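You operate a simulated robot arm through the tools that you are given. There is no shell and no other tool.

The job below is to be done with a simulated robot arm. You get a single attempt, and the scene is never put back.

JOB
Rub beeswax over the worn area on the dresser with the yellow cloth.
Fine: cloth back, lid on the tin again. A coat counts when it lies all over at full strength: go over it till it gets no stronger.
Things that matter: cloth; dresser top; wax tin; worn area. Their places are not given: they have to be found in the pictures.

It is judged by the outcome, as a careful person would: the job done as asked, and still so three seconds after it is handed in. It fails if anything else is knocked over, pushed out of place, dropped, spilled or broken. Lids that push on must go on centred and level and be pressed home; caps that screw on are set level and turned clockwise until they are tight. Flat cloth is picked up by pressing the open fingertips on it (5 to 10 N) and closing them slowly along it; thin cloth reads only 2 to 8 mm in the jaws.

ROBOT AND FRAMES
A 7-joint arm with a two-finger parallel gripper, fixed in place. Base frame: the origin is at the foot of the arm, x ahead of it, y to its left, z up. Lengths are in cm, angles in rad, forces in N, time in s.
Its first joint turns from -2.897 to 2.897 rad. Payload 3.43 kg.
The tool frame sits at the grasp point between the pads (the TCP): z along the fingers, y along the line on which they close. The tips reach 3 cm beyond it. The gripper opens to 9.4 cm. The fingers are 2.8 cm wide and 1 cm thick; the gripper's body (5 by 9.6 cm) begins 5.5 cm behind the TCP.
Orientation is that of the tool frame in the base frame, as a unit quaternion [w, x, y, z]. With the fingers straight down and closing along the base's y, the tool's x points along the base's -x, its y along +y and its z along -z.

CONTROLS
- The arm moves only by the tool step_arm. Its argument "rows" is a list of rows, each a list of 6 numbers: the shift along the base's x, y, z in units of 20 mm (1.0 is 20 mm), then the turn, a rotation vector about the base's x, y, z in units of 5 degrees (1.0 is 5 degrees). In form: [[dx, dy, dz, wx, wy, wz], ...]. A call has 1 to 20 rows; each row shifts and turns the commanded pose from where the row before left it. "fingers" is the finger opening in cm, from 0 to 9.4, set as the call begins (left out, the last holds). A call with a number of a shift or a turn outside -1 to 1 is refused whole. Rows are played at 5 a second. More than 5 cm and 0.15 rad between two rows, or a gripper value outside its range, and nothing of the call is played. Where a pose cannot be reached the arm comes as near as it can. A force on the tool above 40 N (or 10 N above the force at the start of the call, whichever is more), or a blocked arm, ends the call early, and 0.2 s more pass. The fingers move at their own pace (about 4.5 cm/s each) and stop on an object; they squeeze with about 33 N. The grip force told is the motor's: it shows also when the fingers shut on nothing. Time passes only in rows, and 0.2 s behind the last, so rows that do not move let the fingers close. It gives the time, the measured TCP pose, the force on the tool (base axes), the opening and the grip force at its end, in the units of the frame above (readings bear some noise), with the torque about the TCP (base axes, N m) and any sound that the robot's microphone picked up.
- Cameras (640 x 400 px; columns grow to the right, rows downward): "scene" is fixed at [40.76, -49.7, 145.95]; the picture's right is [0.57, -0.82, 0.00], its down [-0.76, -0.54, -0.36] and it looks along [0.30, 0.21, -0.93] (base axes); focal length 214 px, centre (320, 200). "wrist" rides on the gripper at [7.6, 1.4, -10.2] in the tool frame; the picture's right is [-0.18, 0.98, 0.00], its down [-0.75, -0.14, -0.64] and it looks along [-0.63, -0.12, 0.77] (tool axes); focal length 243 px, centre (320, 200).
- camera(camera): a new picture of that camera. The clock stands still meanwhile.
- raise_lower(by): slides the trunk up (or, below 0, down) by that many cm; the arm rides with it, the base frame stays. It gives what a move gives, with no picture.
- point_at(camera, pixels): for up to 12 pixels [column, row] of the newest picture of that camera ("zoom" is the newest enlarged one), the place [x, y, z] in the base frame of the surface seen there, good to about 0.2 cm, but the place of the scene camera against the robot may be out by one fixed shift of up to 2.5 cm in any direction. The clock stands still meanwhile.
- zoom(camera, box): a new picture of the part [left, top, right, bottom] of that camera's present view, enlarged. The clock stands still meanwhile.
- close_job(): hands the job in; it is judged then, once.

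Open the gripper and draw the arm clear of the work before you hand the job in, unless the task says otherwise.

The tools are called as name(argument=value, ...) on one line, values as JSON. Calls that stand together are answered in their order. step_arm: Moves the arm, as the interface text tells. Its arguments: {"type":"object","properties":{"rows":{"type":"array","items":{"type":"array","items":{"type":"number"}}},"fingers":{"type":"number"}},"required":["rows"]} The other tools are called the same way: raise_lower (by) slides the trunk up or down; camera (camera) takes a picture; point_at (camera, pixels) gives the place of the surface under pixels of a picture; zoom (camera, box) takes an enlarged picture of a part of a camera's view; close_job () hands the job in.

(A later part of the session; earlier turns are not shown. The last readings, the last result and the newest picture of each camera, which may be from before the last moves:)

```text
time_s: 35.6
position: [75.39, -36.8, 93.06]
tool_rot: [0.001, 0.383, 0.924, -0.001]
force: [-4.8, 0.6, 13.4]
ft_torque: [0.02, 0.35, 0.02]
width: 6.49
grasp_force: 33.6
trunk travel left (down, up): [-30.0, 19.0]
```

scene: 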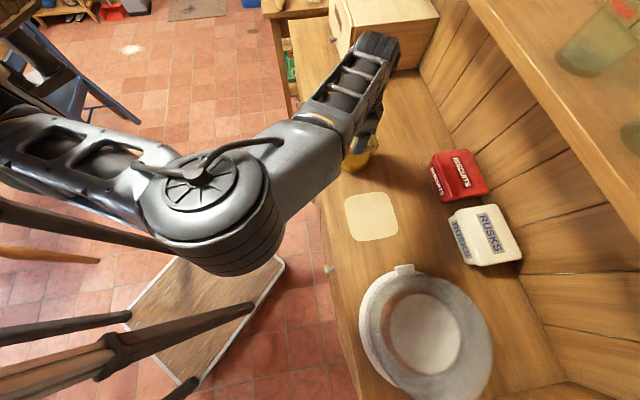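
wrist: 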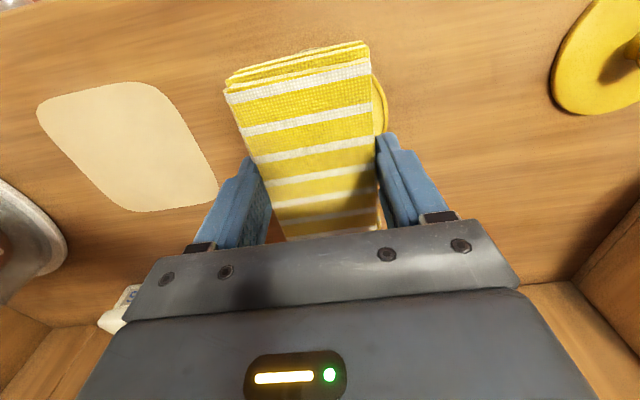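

Contact at 13.4 N — the pad is resting on rim/wax. I'll lift off 3 cm and shift back a little to look at the wax surface for an imprint.

step_arm(rows=[[0, 0, 0.1, 0, 0, 0], [0, 0, 0.4, 0, 0, 0], [0, 0, 0.6, 0, 0, 0], [0, 0, 0.7, 0, 0, 0], [0.5, 0.5, 0.2, 0, 0, 0], [0.8, 0.8, 0, 0, 0, 0], [0.8, 0.8, 0, 0, 0, 0], [0.8, 0.8, 0, 0, 0, 0], [0.5, 0.5, 0, 0, 0, 0], [0, 0, 0, 0, 0, 0]])

zoom(camera="wrist", box=[40, 50, 360, 250])

zoom(camera="scene", box=[290, 70, 450, 190])

```text
time_s: 37.8
position: [82.17, -30.01, 96.8]
tool_rot: [-0.001, 0.383, 0.924, 0.0]
force: [0.9, -0.1, -0.4]
ft_torque: [0.02, -0.03, 0.02]
width: 6.52
grasp_force: 32.9
trunk travel left (down, up): [-30.0, 19.0]
```

```text
2.00 times, centred on (200, 150) of wrist
```

zoom: 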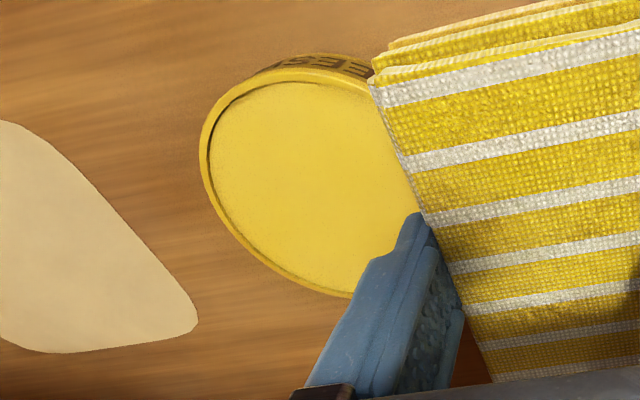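

```text
3.33 times, centred on (370, 130) of scene
```

zoom: 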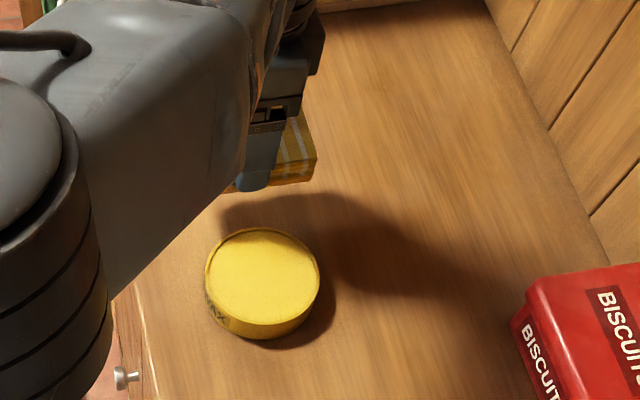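

No mark shows in the wax, and the pad is wider than the rim, so it may have rested mostly on the rim. I'll dip its ends with a 5° tilt so an edge reaches the wax inside the rim; first the near end, offsetting the tool to (77.2,-38.5).

step_arm(rows=[[-0.2, -0.35, 0, 0, 0, 0], [-0.45, -0.75, 0, 0, 0, 0], [-0.5, -0.85, 0, 0, 0, 0], [-0.5, -0.85, 0, 0, 0, 0], [-0.5, -0.85, 0, 0, 0, 0], [-0.34, -0.6, 0, -0.35, -0.35, 0], [0, 0, -0.2, -0.357, -0.357, 0], [0, 0, -0.5, 0, 0, 0], [0, 0, -0.5, 0, 0, 0], [0, 0, 0, 0, 0, 0]])

camera(camera="wrist")

zoom(camera="scene", box=[300, 90, 420, 180])

```text
time_s: 40.0
position: [77.33, -38.53, 94.35]
tool_rot: [0.04, 0.383, 0.923, -0.017]
force: [0.0, 0.0, 0.4]
ft_torque: [0.02, -0.01, -0.01]
width: 6.48
grasp_force: 33.4
trunk travel left (down, up): [-30.0, 19.0]
```

```text
taken
```

wrist: 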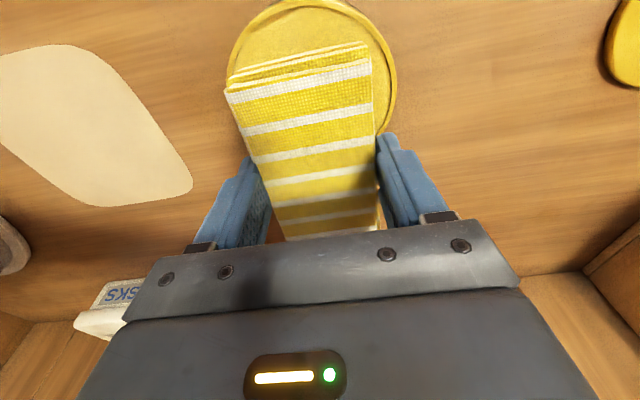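

```text
4.44 times, centred on (360, 135) of scene
```

zoom: 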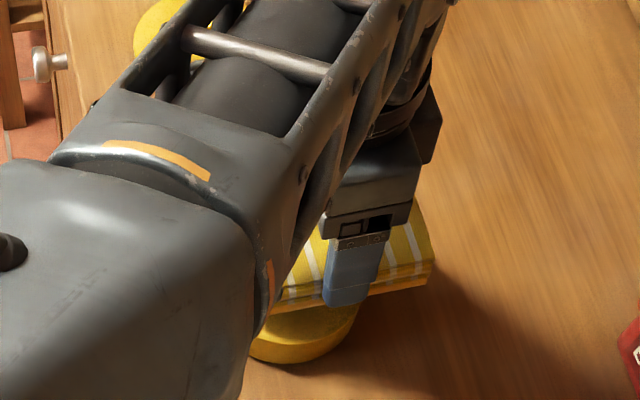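

The tilted pad's near end (225,88)–(370,42) lies within the rim outline, wax showing in front of it. I'll lower it slowly toward the wax.

step_arm(rows=[[0, 0, -0.15, 0, 0, 0], [0, 0, -0.15, 0, 0, 0], [0, 0, -0.05, 0, 0, 0], [0, 0, 0, 0, 0, 0]])

step_arm(rows=[[0, 0, -0.05, 0, 0, 0], [0, 0, -0.05, 0, 0, 0], [0, 0, 0, 0, 0, 0]])

```text
time_s: 41.0
position: [77.28, -38.44, 93.63]
tool_rot: [0.04, 0.382, 0.923, -0.017]
force: [-0.6, -0.6, -0.4]
ft_torque: [-0.03, 0.03, -0.01]
width: 6.5
grasp_force: 33.4
trunk travel left (down, up): [-30.0, 19.0]
```

```text
time_s: 41.8
position: [77.23, -38.51, 93.55]
tool_rot: [0.04, 0.382, 0.923, -0.017]
force: [0.9, -0.6, -1.1]
ft_torque: [0.04, -0.03, 0.03]
width: 6.46
grasp_force: 32.9
trunk travel left (down, up): [-30.0, 19.0]
```

Still free at about 93.45; two more half-steps down.

step_arm(rows=[[0, 0, -0.05, 0, 0, 0], [0, 0, -0.04, 0, 0, 0], [0, 0, 0, 0, 0, 0]])

zoom(camera="wrist", box=[200, 0, 420, 140])

```text
time_s: 42.6
position: [77.35, -38.45, 93.3]
tool_rot: [0.04, 0.382, 0.923, -0.016]
force: [-1.0, -0.8, 6.3]
ft_torque: [0.25, 0.3, 0.06]
width: 6.48
grasp_force: 33.2
trunk travel left (down, up): [-30.0, 19.0]
```

```text
2.86 times, centred on (310, 70) of wrist
```

zoom: 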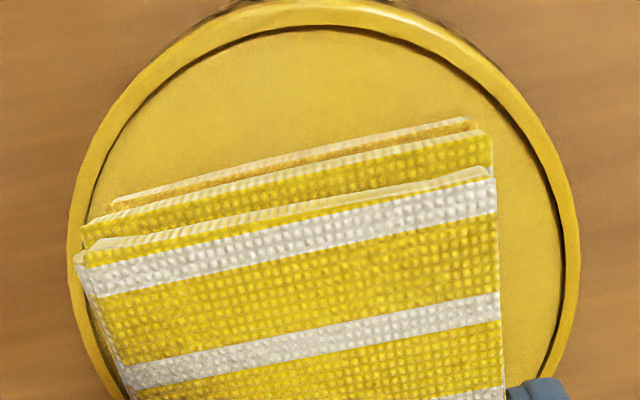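

The pad's end now presses the wax inside the rim with 6.3 N and its bottom layer looks pale/waxy. I'll hold it there, with a tiny back-and-forth of 3 mm, then lift.

step_arm(rows=[[0, 0, 0, 0, 0, 0], [-0.07, 0.07, 0, 0, 0, 0], [-0.07, 0.07, 0, 0, 0, 0], [0.07, -0.07, 0, 0, 0, 0], [0.07, -0.07, 0, 0, 0, 0], [0, 0, 0.1, 0, 0, 0], [0, 0, 0.5, 0, 0, 0], [0, 0, 0.5, 0, 0, 0], [0, 0, 0, 0, 0, 0]])

camera(camera="wrist")

zoom(camera="wrist", box=[200, 0, 420, 140])

```text
time_s: 44.6
position: [77.21, -38.31, 95.33]
tool_rot: [0.04, 0.382, 0.923, -0.017]
force: [-0.3, -0.2, -0.4]
ft_torque: [-0.01, -0.02, -0.01]
width: 6.5
grasp_force: 32.6
trunk travel left (down, up): [-30.0, 19.0]
```

```text
taken
```

wrist: 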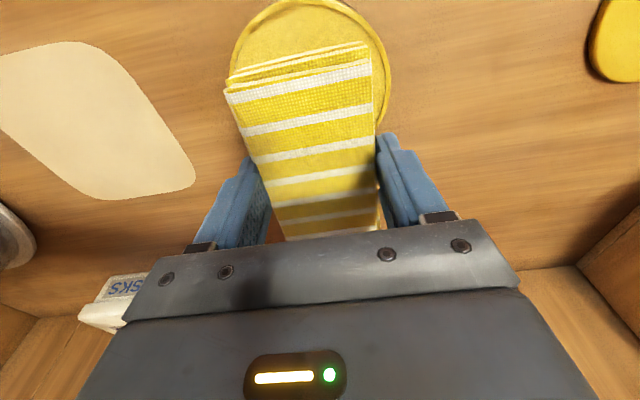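

```text
2.86 times, centred on (310, 70) of wrist
```

zoom: 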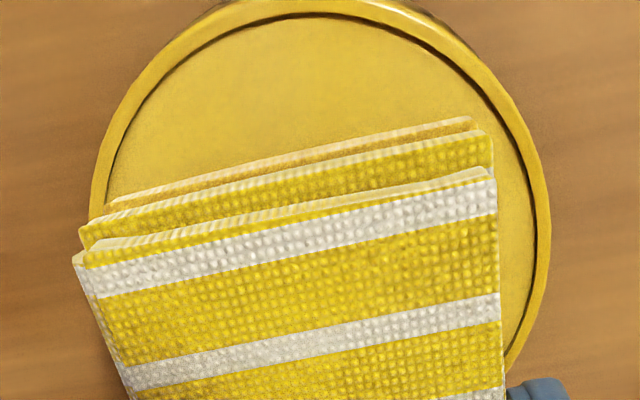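

The wax and rim look undisturbed and the pad's underside layer now looks waxy. I'll level the pad and carry it to just above the worn area for a first test stroke.

step_arm(rows=[[0, 0, 0.2, 0.354, 0.354, 0], [0, 0, 0, 0.353, 0.353, 0], [-0.3, -0.2, 0, 0, 0, 0], [-0.6, -0.4, 0, 0, 0, 0], [-0.8, -0.57, 0, 0, 0, 0], [-0.8, -0.57, 0, 0, 0, 0], [-0.8, -0.57, 0, 0, 0, 0], [-0.8, -0.57, 0, 0, 0, 0], [-0.8, -0.57, 0, 0, 0, 0], [-0.8, -0.57, 0, 0, 0, 0], [-0.45, -0.35, 0, 0, 0, 0], [-0.2, -0.15, 0, 0, 0, 0], [0, 0, 0, 0, 0, 0]])

camera(camera="wrist")

zoom(camera="scene", box=[300, 120, 460, 280])

```text
time_s: 47.4
position: [64.55, -47.42, 95.93]
tool_rot: [0.001, 0.383, 0.924, 0.0]
force: [-1.0, 0.0, -0.4]
ft_torque: [0.01, 0.0, -0.02]
width: 6.49
grasp_force: 32.6
trunk travel left (down, up): [-30.0, 19.0]
```

```text
taken
```

wrist: 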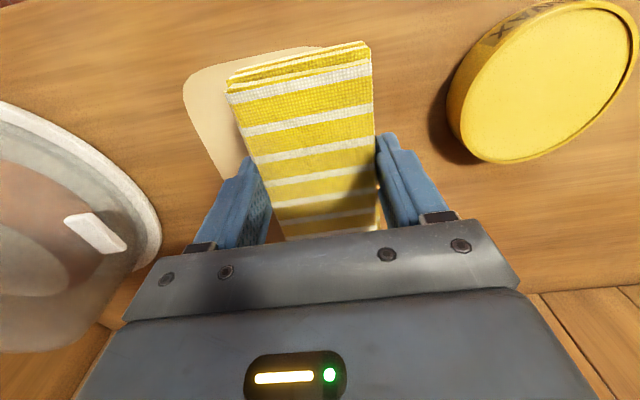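

```text
2.50 times, centred on (380, 200) of scene
```

zoom: 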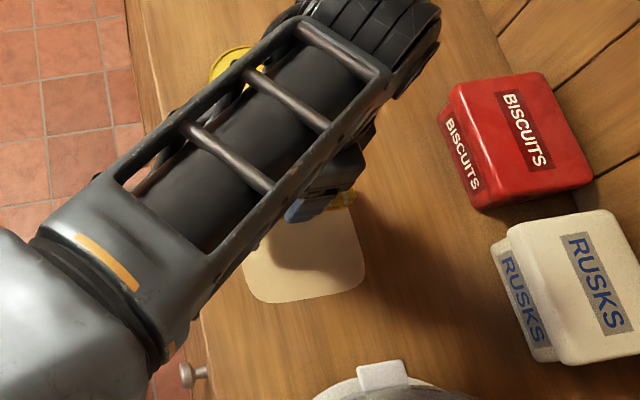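

The worn area is under the pad and the dish rim is at (160,235) in the wrist view. I'll measure the dish clearance before rubbing.

point_at(camera="wrist", pixels=[[160, 235], [150, 210], [125, 245], [100, 160], [85, 215], [187, 90], [205, 150], [320, 47], [215, 175]])

step_arm(rows=[[0, 0, -0.5, 0, 0, 0], [0, 0, -0.8, 0, 0, 0], [0, 0, -0.8, 0, 0, 0], [0, 0, -0.4, 0, 0, 0], [0, 0, -0.2, 0, 0, 0], [0, 0, 0, 0, 0, 0]])

```text
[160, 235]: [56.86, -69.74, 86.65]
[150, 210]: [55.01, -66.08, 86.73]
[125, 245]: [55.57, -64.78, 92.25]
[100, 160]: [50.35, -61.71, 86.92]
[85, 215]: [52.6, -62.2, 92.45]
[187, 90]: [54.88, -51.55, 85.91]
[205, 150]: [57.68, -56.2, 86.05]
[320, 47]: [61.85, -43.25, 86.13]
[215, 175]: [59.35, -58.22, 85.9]
```

```text
time_s: 48.8
position: [64.74, -47.55, 90.47]
tool_rot: [0.0, 0.383, 0.924, 0.0]
force: [-0.9, 0.3, -0.3]
ft_torque: [0.02, 0.01, -0.02]
width: 6.46
grasp_force: 32.7
trunk travel left (down, up): [-30.0, 19.0]
```

The dish's rim and handle stay at t≤−6.5, well clear of my strokes. Now lowering the pad onto the patch in fine steps.

step_arm(rows=[[0, 0, -0.1, 0, 0, 0], [0, 0, -0.05, 0, 0, 0], [0, 0, -0.05, 0, 0, 0], [0, 0, 0, 0, 0, 0]])

step_arm(rows=[[0, 0, -0.03, 0, 0, 0], [0, 0, -0.03, 0, 0, 0], [0, 0, 0, 0, 0, 0]])

```text
time_s: 49.8
position: [64.54, -47.53, 90.01]
tool_rot: [0.001, 0.383, 0.924, 0.0]
force: [-0.4, -1.0, -0.6]
ft_torque: [0.02, 0.0, 0.0]
width: 6.49
grasp_force: 33.2
trunk travel left (down, up): [-30.0, 19.0]
```

```text
time_s: 50.6
position: [64.56, -47.59, 90.03]
tool_rot: [0.001, 0.383, 0.924, 0.0]
force: [-0.8, 0.9, 7.4]
ft_torque: [-0.28, -0.31, 0.01]
width: 6.49
grasp_force: 33.0
trunk travel left (down, up): [-30.0, 19.0]
```

Contact 7.4 N, but the torque shows the load at the far (+n) end of the pad, so it's slightly tilted. I'll tilt the tool about −0.5° around the t axis to bring the pad flat.

step_arm(rows=[[0, 0, 0, -0.07, -0.07, 0], [0, 0, 0, 0, 0, 0]])

```text
time_s: 51.2
position: [64.55, -47.46, 89.87]
tool_rot: [0.006, 0.383, 0.924, -0.002]
force: [1.5, -0.5, 15.5]
ft_torque: [0.56, 0.6, -0.06]
width: 6.49
grasp_force: 33.2
trunk travel left (down, up): [-30.0, 19.0]
```

Now the load is at the near end (15.5 N), so the needed correction is about half. I'll go back 0.25° and ease up slightly.

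step_arm(rows=[[0, 0, 0.02, 0.035, 0.035, 0], [0, 0, 0, 0, 0, 0]])

```text
time_s: 51.8
position: [64.55, -47.47, 89.87]
tool_rot: [0.003, 0.383, 0.924, -0.001]
force: [1.7, -2.6, 11.4]
ft_torque: [-0.35, -0.4, 0.0]
width: 6.48
grasp_force: 32.7
trunk travel left (down, up): [-30.0, 19.0]
```

Load is back at the far end; I'll split the difference with −0.08°.

step_arm(rows=[[0, 0, 0, -0.016, -0.016, 0], [0, 0, 0, 0, 0, 0]])

```text
time_s: 52.4
position: [64.64, -47.54, 89.96]
tool_rot: [0.002, 0.383, 0.924, -0.001]
force: [1.5, -3.0, 11.0]
ft_torque: [-0.02, -0.02, -0.02]
width: 6.49
grasp_force: 33.1
trunk travel left (down, up): [-30.0, 19.0]
```

The pad now sits flat (torque ≈0) at 11 N. I'll make the first stroke along −t across the patch, about 8.8 cm.

step_arm(rows=[[-0.2, -0.2, 0, 0, 0, 0], [-0.35, -0.35, 0, 0, 0, 0], [-0.4, -0.4, 0, 0, 0, 0], [-0.4, -0.4, 0, 0, 0, 0], [-0.4, -0.4, 0, 0, 0, 0], [-0.4, -0.4, 0, 0, 0, 0], [-0.4, -0.4, 0, 0, 0, 0], [-0.35, -0.35, 0, 0, 0, 0], [-0.2, -0.2, 0, 0, 0, 0], [0, 0, 0, 0, 0, 0]])

camera(camera="wrist")

zoom(camera="scene", box=[300, 160, 460, 280])

```text
time_s: 54.6
position: [58.26, -53.75, 90.12]
tool_rot: [0.003, 0.383, 0.924, -0.002]
force: [0.0, 0.7, -0.4]
ft_torque: [-0.02, 0.04, 0.01]
width: 6.5
grasp_force: 33.1
trunk travel left (down, up): [-30.0, 19.0]
```

```text
taken
```

wrist: 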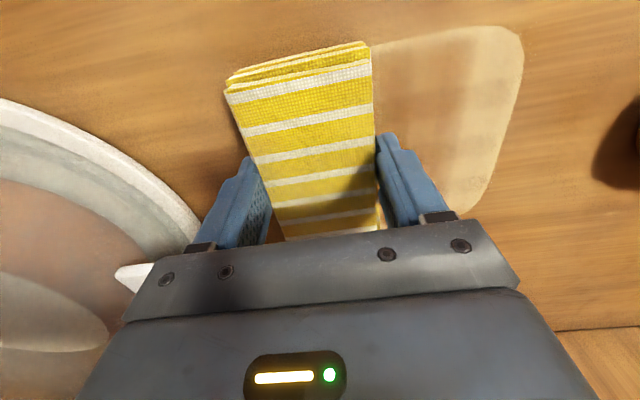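

```text
3.33 times, centred on (380, 220) of scene
```

zoom: 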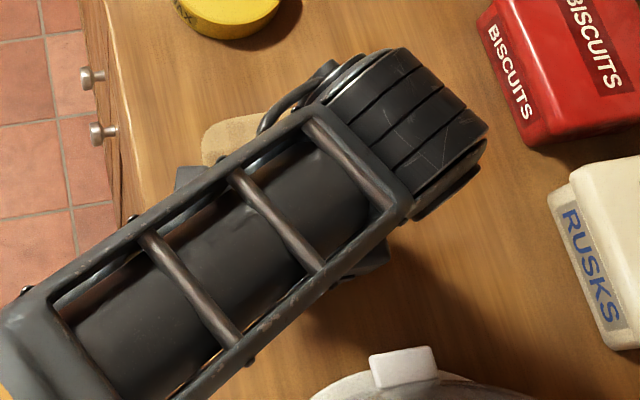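

The stroke left a darker waxed band on the patch (around (440,90) in the wrist view), so the cloth is loaded; but contact was lost at the end (force ≈0). I'll zoom to see the coat pattern.

zoom(camera="wrist", box=[340, 10, 560, 230])

step_arm(rows=[[0, 0, -0.03, 0, 0, 0], [0, 0, -0.03, 0, 0, 0], [0, 0, 0, 0, 0, 0]])

```text
1.82 times, centred on (450, 120) of wrist
```

zoom: 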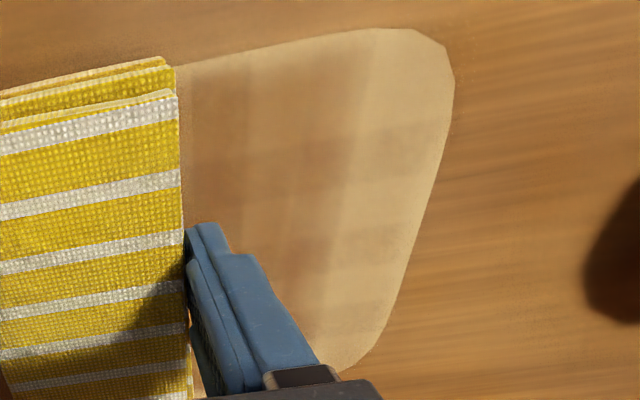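

```text
time_s: 55.4
position: [58.26, -53.63, 90.05]
tool_rot: [0.003, 0.383, 0.924, -0.002]
force: [1.3, -0.5, 1.3]
ft_torque: [0.05, 0.04, -0.04]
width: 6.51
grasp_force: 32.4
trunk travel left (down, up): [-30.0, 19.0]
```

The coat builds cell by cell and varies in strength. I'll press down a little more here to regain contact.

step_arm(rows=[[0, 0, -0.03, 0, 0, 0], [0, 0, 0, 0, 0, 0]])

```text
time_s: 56.0
position: [58.24, -53.68, 89.89]
tool_rot: [0.002, 0.383, 0.924, -0.002]
force: [2.3, -0.2, 7.8]
ft_torque: [0.18, 0.14, -0.01]
width: 6.49
grasp_force: 32.7
trunk travel left (down, up): [-30.0, 19.0]
```

Contact is 7.8 N here. Stroking back along +t with a slight upward ramp (the surface came out ~1.6 mm higher at that end).

step_arm(rows=[[0.2, 0.2, 0.005, 0, 0, 0], [0.35, 0.35, 0.008, 0, 0, 0], [0.4, 0.4, 0.008, 0, 0, 0], [0.4, 0.4, 0.008, 0, 0, 0], [0.4, 0.4, 0.008, 0, 0, 0], [0, 0, 0, 0, 0, 0]])

step_arm(rows=[[0.3, 0.3, 0.008, 0, 0, 0], [0.4, 0.4, 0.008, 0, 0, 0], [0.4, 0.4, 0.008, 0, 0, 0], [0.3, 0.3, 0.005, 0, 0, 0], [0.1, 0.1, 0.005, 0, 0, 0], [0, 0, 0, 0, 0, 0]])

```text
time_s: 57.4
position: [61.75, -50.27, 89.9]
tool_rot: [0.003, 0.384, 0.923, -0.002]
force: [-6.5, -6.3, 19.0]
ft_torque: [-0.17, 0.22, 0.01]
width: 6.5
grasp_force: 33.0
trunk travel left (down, up): [-30.0, 19.0]
```

```text
time_s: 58.8
position: [64.67, -47.13, 89.89]
tool_rot: [0.003, 0.383, 0.924, -0.001]
force: [-3.3, -4.1, 10.2]
ft_torque: [-0.17, 0.08, -0.01]
width: 6.5
grasp_force: 32.8
trunk travel left (down, up): [-30.0, 19.0]
```

Contact held through (10–19 N). Now stroke back along −t with the opposite ramp, then look at the coat.

step_arm(rows=[[-0.2, -0.2, -0.003, 0, 0, 0], [-0.35, -0.35, -0.006, 0, 0, 0], [-0.4, -0.4, -0.006, 0, 0, 0], [-0.4, -0.4, -0.006, 0, 0, 0], [-0.4, -0.4, -0.006, 0, 0, 0], [0, 0, 0, 0, 0, 0]])

step_arm(rows=[[-0.3, -0.3, -0.008, 0, 0, 0], [-0.4, -0.4, -0.01, 0, 0, 0], [-0.4, -0.4, -0.01, 0, 0, 0], [-0.4, -0.4, -0.01, 0, 0, 0], [-0.2, -0.2, -0.006, 0, 0, 0], [0, 0, 0, 0, 0, 0]])

zoom(camera="wrist", box=[340, 10, 560, 230])

```text
time_s: 60.2
position: [61.44, -50.78, 89.88]
tool_rot: [0.003, 0.383, 0.924, -0.001]
force: [2.9, 3.6, 12.6]
ft_torque: [0.18, -0.13, 0.0]
width: 6.48
grasp_force: 32.7
trunk travel left (down, up): [-30.0, 19.0]
```

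```text
time_s: 61.6
position: [58.0, -54.09, 89.84]
tool_rot: [0.003, 0.383, 0.924, -0.002]
force: [7.6, 7.7, 24.6]
ft_torque: [0.24, -0.27, 0.03]
width: 6.47
grasp_force: 32.4
trunk travel left (down, up): [-30.0, 19.0]
```

```text
1.82 times, centred on (450, 120) of wrist
```

zoom: 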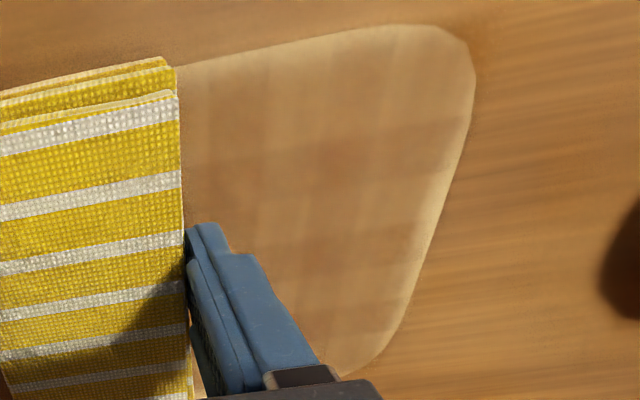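

The coat strengthens well on this lane; force is up to 24.6 N so I'll ease off. Lifting 3 mm, shifting 3.2 cm to the far lane (+n), and setting down again.

step_arm(rows=[[0, 0, 0.2, 0, 0, 0], [0.38, -0.38, 0, 0, 0, 0], [0.38, -0.38, 0, 0, 0, 0], [0.38, -0.38, 0, 0, 0, 0], [0, 0, 0, 0, 0, 0], [0, 0, -0.1, 0, 0, 0], [0, 0, -0.05, 0, 0, 0], [0, 0, 0, 0, 0, 0]])

```text
time_s: 63.4
position: [60.17, -56.47, 89.86]
tool_rot: [0.003, 0.383, 0.924, -0.001]
force: [-0.6, -3.2, 5.1]
ft_torque: [-0.03, 0.09, 0.04]
width: 6.49
grasp_force: 33.6
trunk travel left (down, up): [-30.0, 19.0]
```

Contact is 5.1 N on the far lane at t≈2.6. Stroking along +t past the far edge (≈11 cm).

step_arm(rows=[[0.2, 0.2, -0.01, 0, 0, 0], [0.35, 0.35, 0, 0, 0, 0], [0.4, 0.4, 0.004, 0, 0, 0], [0.4, 0.4, 0.006, 0, 0, 0], [0.4, 0.4, 0.006, 0, 0, 0], [0.2, 0.2, 0.003, 0, 0, 0], [0, 0, 0, 0, 0, 0]])

step_arm(rows=[[0.3, 0.3, 0.006, 0, 0, 0], [0.4, 0.4, 0.006, 0, 0, 0], [0.4, 0.4, 0.006, 0, 0, 0], [0.4, 0.4, 0.006, 0, 0, 0], [0.3, 0.3, 0.006, 0, 0, 0], [0.15, 0.15, 0.003, 0, 0, 0], [0, 0, 0, 0, 0, 0]])

camera(camera="wrist")

zoom(camera="scene", box=[300, 160, 460, 280])

```text
time_s: 65.0
position: [64.27, -52.44, 89.99]
tool_rot: [0.002, 0.382, 0.924, -0.001]
force: [-0.1, 0.7, -0.9]
ft_torque: [0.01, -0.02, -0.02]
width: 6.49
grasp_force: 32.7
trunk travel left (down, up): [-30.0, 19.0]
```

```text
time_s: 66.6
position: [67.98, -48.6, 89.93]
tool_rot: [0.003, 0.383, 0.924, -0.001]
force: [-0.9, -0.3, -1.0]
ft_torque: [-0.01, 0.01, -0.02]
width: 6.48
grasp_force: 32.6
trunk travel left (down, up): [-30.0, 19.0]
```

```text
taken
```

wrist: 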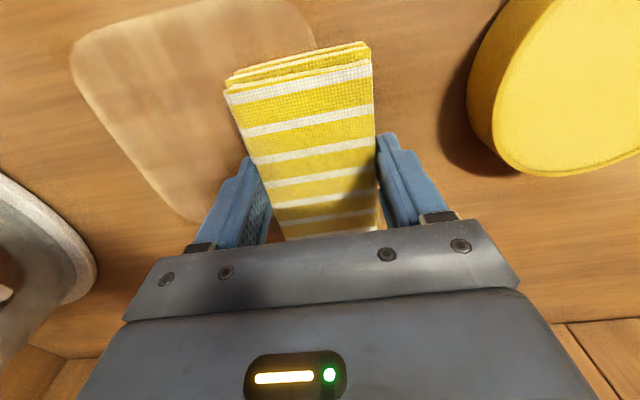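

```text
3.33 times, centred on (380, 220) of scene
```

zoom: 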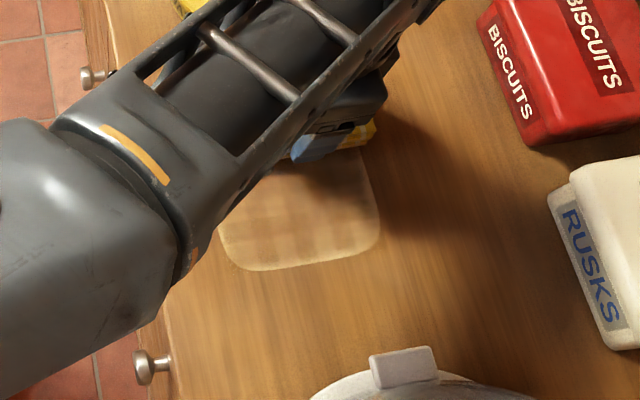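

Contact was lost on that stroke (force ≈−1). I'll lower in fine steps here until I regain 8–10 N.

step_arm(rows=[[0, 0, -0.03, 0, 0, 0], [0, 0, 0, 0, 0, 0]])

step_arm(rows=[[0, 0, -0.02, 0, 0, 0], [0, 0, 0, 0, 0, 0]])

```text
time_s: 67.2
position: [68.13, -48.61, 89.74]
tool_rot: [0.004, 0.382, 0.924, -0.001]
force: [0.1, 0.7, 2.1]
ft_torque: [0.04, 0.05, -0.02]
width: 6.49
grasp_force: 33.0
trunk travel left (down, up): [-30.0, 19.0]
```

```text
time_s: 67.8
position: [68.02, -48.6, 89.89]
tool_rot: [0.003, 0.382, 0.924, -0.001]
force: [-1.6, 0.6, 5.1]
ft_torque: [0.08, 0.1, 0.03]
width: 6.49
grasp_force: 32.6
trunk travel left (down, up): [-30.0, 19.0]
```

About 3 N per 0.02 unit. I'll add 0.03 more and stroke along −t with no ramp, checking the force midway.

step_arm(rows=[[0, 0, -0.03, 0, 0, 0], [-0.2, -0.2, 0, 0, 0, 0], [-0.4, -0.4, 0, 0, 0, 0], [-0.4, -0.4, 0, 0, 0, 0], [-0.4, -0.4, 0, 0, 0, 0]])

step_arm(rows=[[-0.4, -0.4, 0, 0, 0, 0], [-0.4, -0.4, 0, 0, 0, 0], [-0.4, -0.4, 0, 0, 0, 0]])

step_arm(rows=[[-0.4, -0.4, 0, 0, 0, 0], [-0.4, -0.4, 0, 0, 0, 0], [-0.3, -0.3, 0, 0, 0, 0], [-0.1, -0.1, 0, 0, 0, 0]])

zoom(camera="wrist", box=[340, 0, 580, 230])

```text
time_s: 69.0
position: [65.1, -51.29, 89.9]
tool_rot: [0.004, 0.383, 0.924, -0.001]
force: [4.4, 4.2, 12.9]
ft_torque: [0.05, -0.21, -0.07]
width: 6.49
grasp_force: 32.7
trunk travel left (down, up): [-30.0, 19.0]
```

```text
time_s: 69.8
position: [62.85, -53.64, 89.99]
tool_rot: [0.003, 0.383, 0.924, -0.001]
force: [3.9, 3.9, 11.6]
ft_torque: [0.04, -0.21, 0.0]
width: 6.52
grasp_force: 33.3
trunk travel left (down, up): [-30.0, 19.0]
```

```text
time_s: 70.8
position: [60.33, -56.14, 89.88]
tool_rot: [0.003, 0.382, 0.924, -0.001]
force: [2.3, 1.8, 5.7]
ft_torque: [0.03, -0.18, 0.03]
width: 6.49
grasp_force: 32.3
trunk travel left (down, up): [-30.0, 19.0]
```

```text
1.74 times, centred on (460, 115) of wrist
```

zoom: 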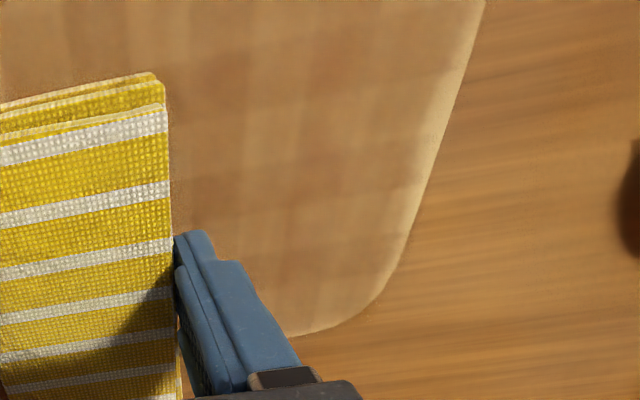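

Contact was good (6–13 N). I'll press slightly more and stroke back along +t right past the edge, checking the force.

step_arm(rows=[[0, 0, -0.03, 0, 0, 0], [0.2, 0.2, 0, 0, 0, 0], [0.4, 0.4, 0, 0, 0, 0], [0.4, 0.4, 0, 0, 0, 0], [0.4, 0.4, 0, 0, 0, 0]])

step_arm(rows=[[0.4, 0.4, 0, 0, 0, 0], [0.4, 0.4, 0, 0, 0, 0], [0.4, 0.4, 0, 0, 0, 0], [0.4, 0.4, 0, 0, 0, 0]])

step_arm(rows=[[0.4, 0.4, 0, 0, 0, 0], [0.3, 0.3, 0, 0, 0, 0], [0.2, 0.2, 0, 0, 0, 0], [0, 0, 0, 0, 0, 0]])

camera(camera="wrist")

zoom(camera="wrist", box=[50, 0, 330, 230])

```text
time_s: 72.0
position: [63.16, -53.55, 90.01]
tool_rot: [0.003, 0.384, 0.923, -0.003]
force: [-5.1, -5.1, 18.0]
ft_torque: [0.11, 0.42, 0.17]
width: 6.48
grasp_force: 33.0
trunk travel left (down, up): [-30.0, 19.0]
```

```text
time_s: 73.0
position: [66.45, -50.16, 89.92]
tool_rot: [0.003, 0.383, 0.924, -0.002]
force: [-3.7, -5.6, 15.1]
ft_torque: [-0.17, 0.2, 0.1]
width: 6.5
grasp_force: 32.4
trunk travel left (down, up): [-30.0, 19.0]
```

```text
time_s: 74.0
position: [68.32, -48.41, 89.85]
tool_rot: [0.003, 0.383, 0.924, -0.002]
force: [-5.2, -5.0, 14.4]
ft_torque: [-0.15, 0.16, -0.04]
width: 6.48
grasp_force: 33.0
trunk travel left (down, up): [-30.0, 19.0]
```

```text
taken
```

wrist: 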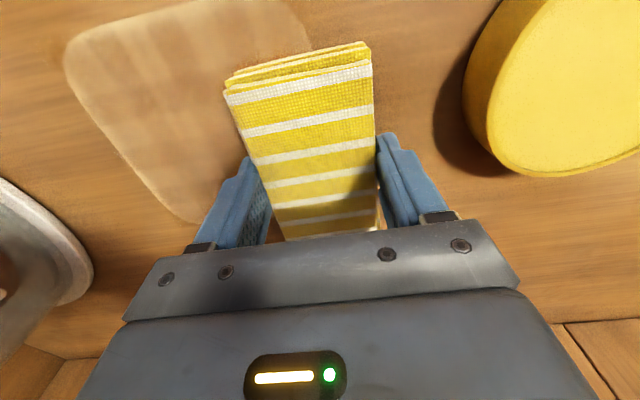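

```text
1.74 times, centred on (190, 115) of wrist
```

zoom: 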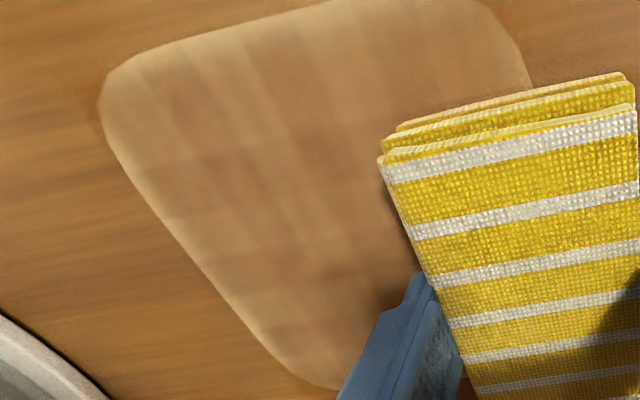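

The coat is building but paler along the left and near edges. Next a longer stroke along −t out to t≈1.8 on this far lane.

step_arm(rows=[[-0.2, -0.2, 0, 0, 0, 0], [-0.4, -0.4, 0, 0, 0, 0], [-0.4, -0.4, 0, 0, 0, 0], [-0.4, -0.4, 0, 0, 0, 0], [-0.4, -0.4, 0, 0, 0, 0], [-0.4, -0.4, 0, 0, 0, 0]])

step_arm(rows=[[-0.4, -0.4, 0, 0, 0, 0], [-0.4, -0.4, 0, 0, 0, 0], [-0.4, -0.4, 0, 0, 0, 0], [-0.4, -0.4, 0, 0, 0, 0], [-0.4, -0.4, 0, 0, 0, 0], [-0.15, -0.15, 0, 0, 0, 0]])

step_arm(rows=[[0.2, 0.2, 0, 0, 0, 0], [0.4, 0.4, 0, 0, 0, 0], [0.4, 0.4, 0, 0, 0, 0], [0.4, 0.4, 0, 0, 0, 0], [0.4, 0.4, 0, 0, 0, 0], [0.4, 0.4, 0, 0, 0, 0]])

step_arm(rows=[[0.4, 0.4, 0, 0, 0, 0], [0.4, 0.4, 0, 0, 0, 0], [0.4, 0.4, 0, 0, 0, 0], [0.4, 0.4, 0, 0, 0, 0], [0.4, 0.4, 0, 0, 0, 0], [0.15, 0.15, 0, 0, 0, 0]])

zoom(camera="wrist", box=[50, 0, 330, 230])

```text
time_s: 75.4
position: [63.71, -52.87, 89.84]
tool_rot: [0.003, 0.383, 0.924, -0.002]
force: [6.8, 5.9, 22.8]
ft_torque: [0.31, -0.18, -0.19]
width: 6.49
grasp_force: 32.7
trunk travel left (down, up): [-30.0, 19.0]
```

```text
time_s: 76.8
position: [59.46, -56.99, 89.88]
tool_rot: [0.003, 0.382, 0.924, -0.001]
force: [7.6, 6.1, 23.7]
ft_torque: [0.24, -0.33, 0.02]
width: 6.5
grasp_force: 32.9
trunk travel left (down, up): [-30.0, 19.0]
```

```text
time_s: 78.2
position: [63.88, -52.6, 89.75]
tool_rot: [0.003, 0.383, 0.924, -0.001]
force: [-5.6, -5.9, 18.4]
ft_torque: [-0.36, 0.32, 0.04]
width: 6.48
grasp_force: 33.1
trunk travel left (down, up): [-30.0, 19.0]
```

```text
time_s: 79.6
position: [68.28, -48.42, 89.79]
tool_rot: [0.002, 0.383, 0.924, 0.0]
force: [-0.2, -0.4, 2.1]
ft_torque: [-0.13, -0.01, -0.06]
width: 6.48
grasp_force: 32.7
trunk travel left (down, up): [-30.0, 19.0]
```

```text
1.74 times, centred on (190, 115) of wrist
```

zoom: 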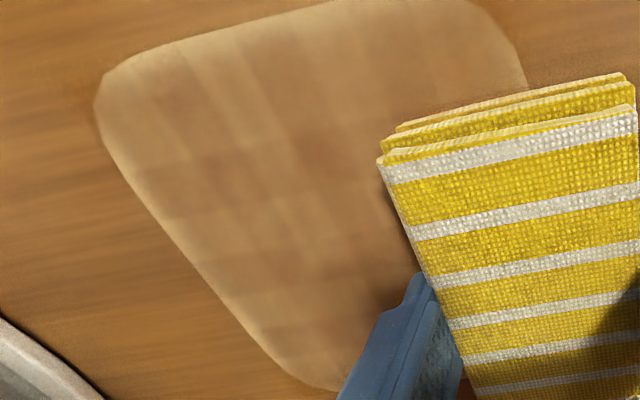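

Barely any change from two more strokes although the coat is uneven, so the cloth is probably spent. I'll lift and move toward the tin to reload, then view the whole patch on the way.

step_arm(rows=[[0, 0, 0.3, 0, 0, 0], [0, 0, 0.7, 0, 0, 0], [0, 0, 0.9, 0, 0, 0], [0, 0, 0.9, 0, 0, 0], [0.2, 0.3, 0.4, 0, 0, 0], [0.4, 0.6, 0, 0, 0, 0], [0.6, 0.8, 0, 0, 0, 0], [0.6, 0.8, 0, 0, 0, 0], [0.6, 0.8, 0, 0, 0, 0], [0.5, 0.7, 0, 0, 0, 0], [0.4, 0.4, 0, 0, 0, 0], [0.2, 0.2, 0, 0, 0, 0], [0, 0, 0, 0, 0, 0]])

camera(camera="wrist")

zoom(camera="scene", box=[310, 170, 430, 260])

```text
time_s: 82.4
position: [75.24, -39.29, 96.29]
tool_rot: [0.003, 0.382, 0.924, -0.001]
force: [0.0, 0.5, -0.8]
ft_torque: [0.0, -0.01, 0.02]
width: 6.47
grasp_force: 32.7
trunk travel left (down, up): [-30.0, 19.0]
```

```text
taken
```

wrist: 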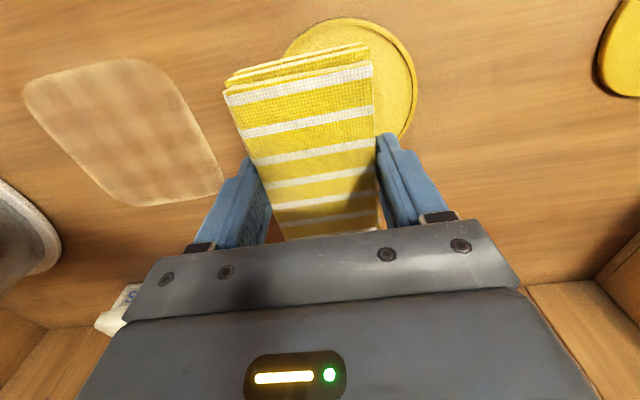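

```text
4.44 times, centred on (370, 215) of scene
```

zoom: 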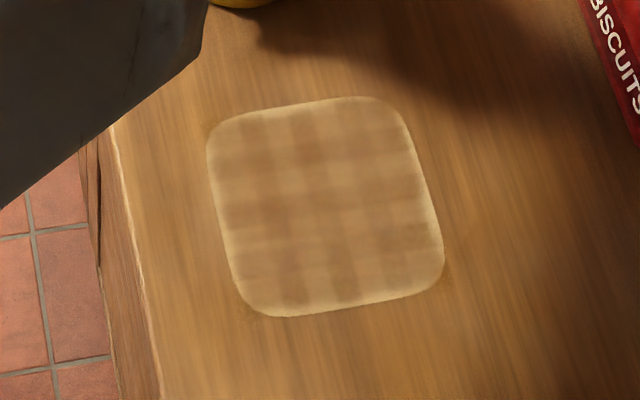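

The whole patch now shows a partial, plaid-like coat with paler edges, so it needs another load of wax. I'll do the tilted dip again: move to (77.2,-38.5), tilt −5°, and lower slowly to the wax.

step_arm(rows=[[0.5, 0.2, 0, 0, 0, 0], [0.48, 0.2, 0, -0.35, -0.35, 0], [0, 0, -0.3, -0.34, -0.34, 0], [0, 0, -0.5, 0, 0, 0], [0, 0, -0.4, 0, 0, 0], [0, 0, 0, 0, 0, 0]])

camera(camera="wrist")

```text
time_s: 83.8
position: [77.19, -38.32, 93.75]
tool_rot: [0.042, 0.382, 0.923, -0.017]
force: [-0.7, 0.1, -0.5]
ft_torque: [-0.02, 0.0, 0.0]
width: 6.48
grasp_force: 32.7
trunk travel left (down, up): [-30.0, 19.0]
```

```text
taken
```

wrist: 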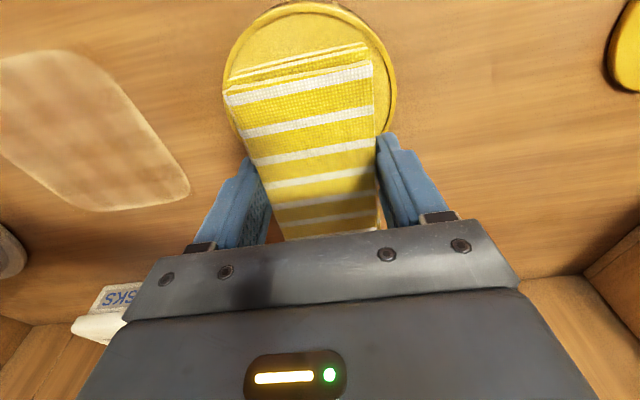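

The pad's near end is within the rim outline again. Lowering in ~1 mm steps to touch the wax.

step_arm(rows=[[0, 0, -0.07, 0, 0, 0], [0, 0, -0.05, 0, 0, 0], [0, 0, -0.05, 0, 0, 0], [0, 0, 0, 0, 0, 0]])

step_arm(rows=[[0, 0, -0.04, 0, 0, 0], [0, 0, 0, 0, 0, 0]])

```text
time_s: 84.8
position: [77.34, -38.36, 93.47]
tool_rot: [0.043, 0.382, 0.923, -0.017]
force: [0.0, -0.7, -0.5]
ft_torque: [0.0, 0.02, 0.0]
width: 6.48
grasp_force: 33.2
trunk travel left (down, up): [-30.0, 19.0]
```

```text
time_s: 85.4
position: [77.15, -38.36, 93.46]
tool_rot: [0.042, 0.382, 0.923, -0.017]
force: [0.2, -0.5, -1.2]
ft_torque: [0.0, 0.02, 0.02]
width: 6.48
grasp_force: 33.5
trunk travel left (down, up): [-30.0, 19.0]
```

Still free; continuing with 0.8 mm steps.

step_arm(rows=[[0, 0, -0.04, 0, 0, 0], [0, 0, -0.03, 0, 0, 0], [0, 0, 0, 0, 0, 0]])

step_arm(rows=[[0, 0, -0.03, 0, 0, 0], [0, 0, 0, 0, 0, 0]])

```text
time_s: 86.2
position: [77.14, -38.51, 93.18]
tool_rot: [0.041, 0.382, 0.923, -0.017]
force: [-1.3, 0.2, -1.0]
ft_torque: [-0.01, -0.03, 0.01]
width: 6.47
grasp_force: 32.7
trunk travel left (down, up): [-30.0, 19.0]
```

```text
time_s: 86.8
position: [77.15, -38.39, 93.1]
tool_rot: [0.042, 0.382, 0.923, -0.017]
force: [0.1, 0.2, 1.4]
ft_torque: [0.06, 0.05, -0.02]
width: 6.48
grasp_force: 32.9
trunk travel left (down, up): [-30.0, 19.0]
```

First touch (1.4 N). I'll press 0.8 mm further to about 6–8 N and dab with a small 3 mm motion, then lift.

step_arm(rows=[[0, 0, -0.04, 0, 0, 0], [0, 0, 0, 0, 0, 0]])

step_arm(rows=[[-0.07, 0.07, 0, 0, 0, 0], [-0.07, 0.07, 0, 0, 0, 0], [0.07, -0.07, 0, 0, 0, 0], [0.07, -0.07, 0, 0, 0, 0], [-0.07, 0.07, 0, 0, 0, 0], [0.07, -0.07, 0, 0, 0, 0], [0, 0, 0, 0, 0, 0]])

zoom(camera="wrist", box=[200, 0, 420, 140])

```text
time_s: 87.4
position: [77.2, -38.5, 93.19]
tool_rot: [0.042, 0.382, 0.923, -0.017]
force: [0.2, 1.1, 4.1]
ft_torque: [0.19, 0.17, -0.02]
width: 6.47
grasp_force: 33.1
trunk travel left (down, up): [-30.0, 19.0]
```

```text
time_s: 89.0
position: [77.16, -38.45, 93.19]
tool_rot: [0.043, 0.383, 0.923, -0.017]
force: [-4.7, 4.3, 12.5]
ft_torque: [0.71, 0.73, 0.03]
width: 6.49
grasp_force: 32.2
trunk travel left (down, up): [-30.0, 19.0]
```

```text
2.86 times, centred on (310, 70) of wrist
```

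zoom: 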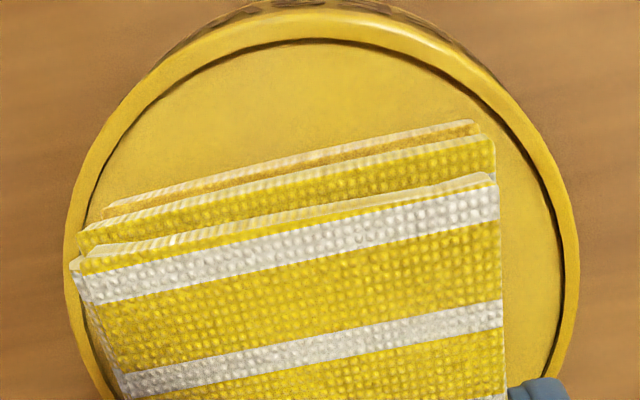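

Wax contact reached 12.5 N. Lifting, levelling the pad, and carrying it to the patch's start for the near lane.

step_arm(rows=[[0, 0, 0.1, 0, 0, 0], [0, 0, 0.5, 0, 0, 0], [0, 0, 0.6, 0.345, 0.345, 0], [0, 0, 0.2, 0.345, 0.345, 0], [-0.3, -0.2, 0, 0, 0, 0], [-0.6, -0.4, 0, 0, 0, 0], [-0.8, -0.54, 0, 0, 0, 0], [-0.8, -0.54, 0, 0, 0, 0], [-0.8, -0.54, 0, 0, 0, 0], [-0.8, -0.54, 0, 0, 0, 0], [-0.8, -0.54, 0, 0, 0, 0], [-0.6, -0.4, -0.3, 0, 0, 0], [-0.4, -0.25, -0.6, 0, 0, 0], [0, 0, -0.8, 0, 0, 0], [0, 0, -0.8, 0, 0, 0], [0, 0, -0.3, 0, 0, 0], [0, 0, 0, 0, 0, 0]])

camera(camera="wrist")

```text
time_s: 92.6
position: [65.25, -46.34, 90.22]
tool_rot: [0.003, 0.383, 0.924, -0.002]
force: [0.8, 0.5, -0.3]
ft_torque: [0.01, 0.0, 0.01]
width: 6.49
grasp_force: 33.3
trunk travel left (down, up): [-30.0, 19.0]
```

```text
taken
```

wrist: 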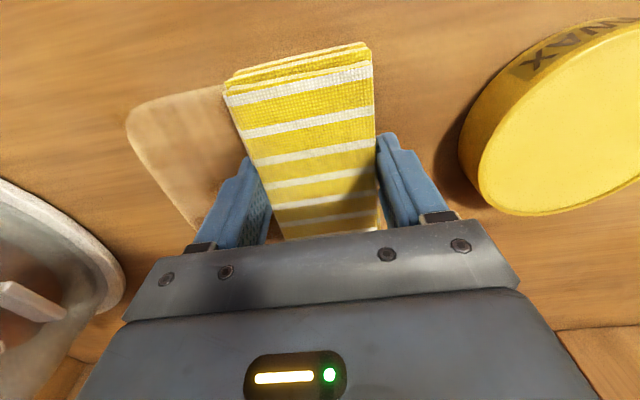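

Now 90.22, still just clear. Lowering in 0.6 mm steps to contact.

step_arm(rows=[[0, 0, -0.06, 0, 0, 0], [0, 0, -0.04, 0, 0, 0], [0, 0, 0, 0, 0, 0]])

step_arm(rows=[[0, 0, -0.03, 0, 0, 0], [0, 0, -0.02, 0, 0, 0], [0, 0, 0, 0, 0, 0]])

```text
time_s: 93.4
position: [65.33, -46.41, 89.98]
tool_rot: [0.003, 0.383, 0.924, -0.002]
force: [0.4, 0.4, -1.1]
ft_torque: [-0.03, 0.01, -0.03]
width: 6.49
grasp_force: 33.5
trunk travel left (down, up): [-30.0, 19.0]
```

```text
time_s: 94.2
position: [65.36, -46.25, 89.93]
tool_rot: [0.004, 0.383, 0.924, -0.002]
force: [-0.6, -0.1, 0.0]
ft_torque: [-0.03, 0.02, 0.01]
width: 6.5
grasp_force: 33.2
trunk travel left (down, up): [-30.0, 19.0]
```

Not touching yet; a bit lower.

step_arm(rows=[[0, 0, -0.03, 0, 0, 0], [0, 0, 0, 0, 0, 0]])

step_arm(rows=[[0, 0, -0.03, 0, 0, 0], [0, 0, 0, 0, 0, 0]])

```text
time_s: 94.8
position: [65.38, -46.27, 89.86]
tool_rot: [0.003, 0.383, 0.924, -0.002]
force: [-0.6, -0.3, -0.3]
ft_torque: [0.02, -0.03, 0.01]
width: 6.47
grasp_force: 33.3
trunk travel left (down, up): [-30.0, 19.0]
```

```text
time_s: 95.4
position: [65.27, -46.29, 89.91]
tool_rot: [0.003, 0.383, 0.924, -0.001]
force: [0.2, -0.9, -0.9]
ft_torque: [-0.02, 0.01, -0.02]
width: 6.51
grasp_force: 32.9
trunk travel left (down, up): [-30.0, 19.0]
```

Still no load at ≈89.85; continuing.

step_arm(rows=[[0, 0, -0.03, 0, 0, 0], [0, 0, 0, 0, 0, 0]])

step_arm(rows=[[0, 0, -0.03, 0, 0, 0], [0, 0, 0, 0, 0, 0]])

```text
time_s: 96.0
position: [65.45, -46.32, 89.96]
tool_rot: [0.004, 0.383, 0.924, -0.002]
force: [-1.1, 0.7, 3.0]
ft_torque: [-0.09, -0.09, 0.0]
width: 6.47
grasp_force: 32.5
trunk travel left (down, up): [-30.0, 19.0]
```

```text
time_s: 96.6
position: [65.32, -46.35, 89.88]
tool_rot: [0.002, 0.383, 0.924, -0.001]
force: [2.6, 0.4, 7.7]
ft_torque: [-0.36, -0.39, 0.04]
width: 6.5
grasp_force: 32.7
trunk travel left (down, up): [-30.0, 19.0]
```

Contact at 7.7 N but loaded at the far end again. Tilting about −0.12° to flatten.

step_arm(rows=[[0, 0, 0, -0.02, -0.02, 0], [0, 0, 0, 0, 0, 0]])

step_arm(rows=[[0, 0, -0.01, -0.015, -0.015, 0], [0, 0, 0, 0, 0, 0]])

```text
time_s: 97.2
position: [65.31, -46.38, 89.88]
tool_rot: [0.005, 0.383, 0.924, -0.002]
force: [1.6, -1.2, 10.4]
ft_torque: [-0.18, -0.19, 0.01]
width: 6.51
grasp_force: 32.9
trunk travel left (down, up): [-30.0, 19.0]
```

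```text
time_s: 97.8
position: [65.39, -46.23, 89.78]
tool_rot: [0.005, 0.382, 0.924, -0.002]
force: [0.9, -1.4, 15.0]
ft_torque: [0.14, 0.11, -0.01]
width: 6.48
grasp_force: 33.5
trunk travel left (down, up): [-30.0, 19.0]
```

The pad is flat at 15 N (torque small). Full stroke along −t on the near lane, to t≈1.8, and back.

step_arm(rows=[[-0.2, -0.2, 0, 0, 0, 0], [-0.4, -0.4, 0, 0, 0, 0], [-0.4, -0.4, 0, 0, 0, 0], [-0.4, -0.4, 0, 0, 0, 0], [-0.4, -0.4, 0, 0, 0, 0], [-0.2, -0.2, 0, 0, 0, 0]])

step_arm(rows=[[-0.4, -0.4, 0, 0, 0, 0], [-0.4, -0.4, 0, 0, 0, 0], [-0.4, -0.4, 0, 0, 0, 0], [-0.4, -0.4, 0, 0, 0, 0], [-0.4, -0.4, 0, 0, 0, 0], [-0.13, -0.13, 0, 0, 0, 0]])

camera(camera="wrist")

zoom(camera="wrist", box=[340, 0, 580, 230])

```text
time_s: 99.2
position: [61.37, -50.29, 89.7]
tool_rot: [0.005, 0.383, 0.924, -0.003]
force: [4.4, 4.3, 12.8]
ft_torque: [0.04, -0.35, 0.02]
width: 6.51
grasp_force: 32.6
trunk travel left (down, up): [-30.0, 19.0]
```

```text
time_s: 100.6
position: [56.95, -54.55, 89.8]
tool_rot: [0.005, 0.382, 0.924, -0.001]
force: [5.4, 4.3, 12.6]
ft_torque: [0.1, -0.05, 0.03]
width: 6.46
grasp_force: 33.2
trunk travel left (down, up): [-30.0, 19.0]
```

```text
taken
```

wrist: 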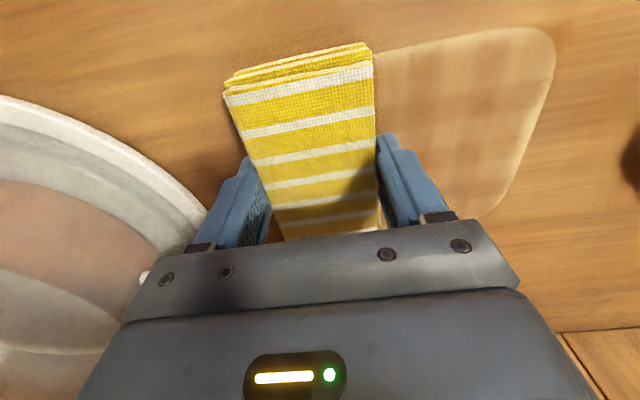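

```text
1.74 times, centred on (460, 115) of wrist
```

zoom: 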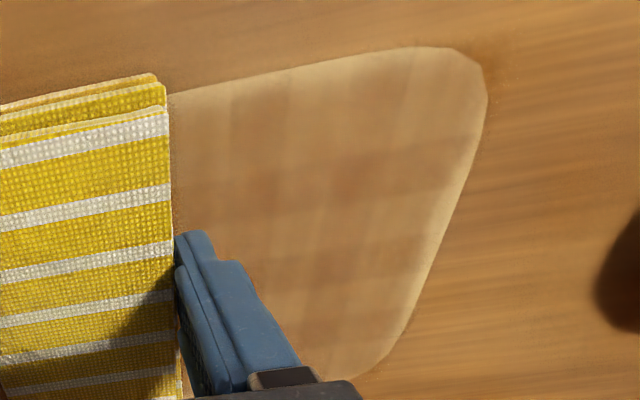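

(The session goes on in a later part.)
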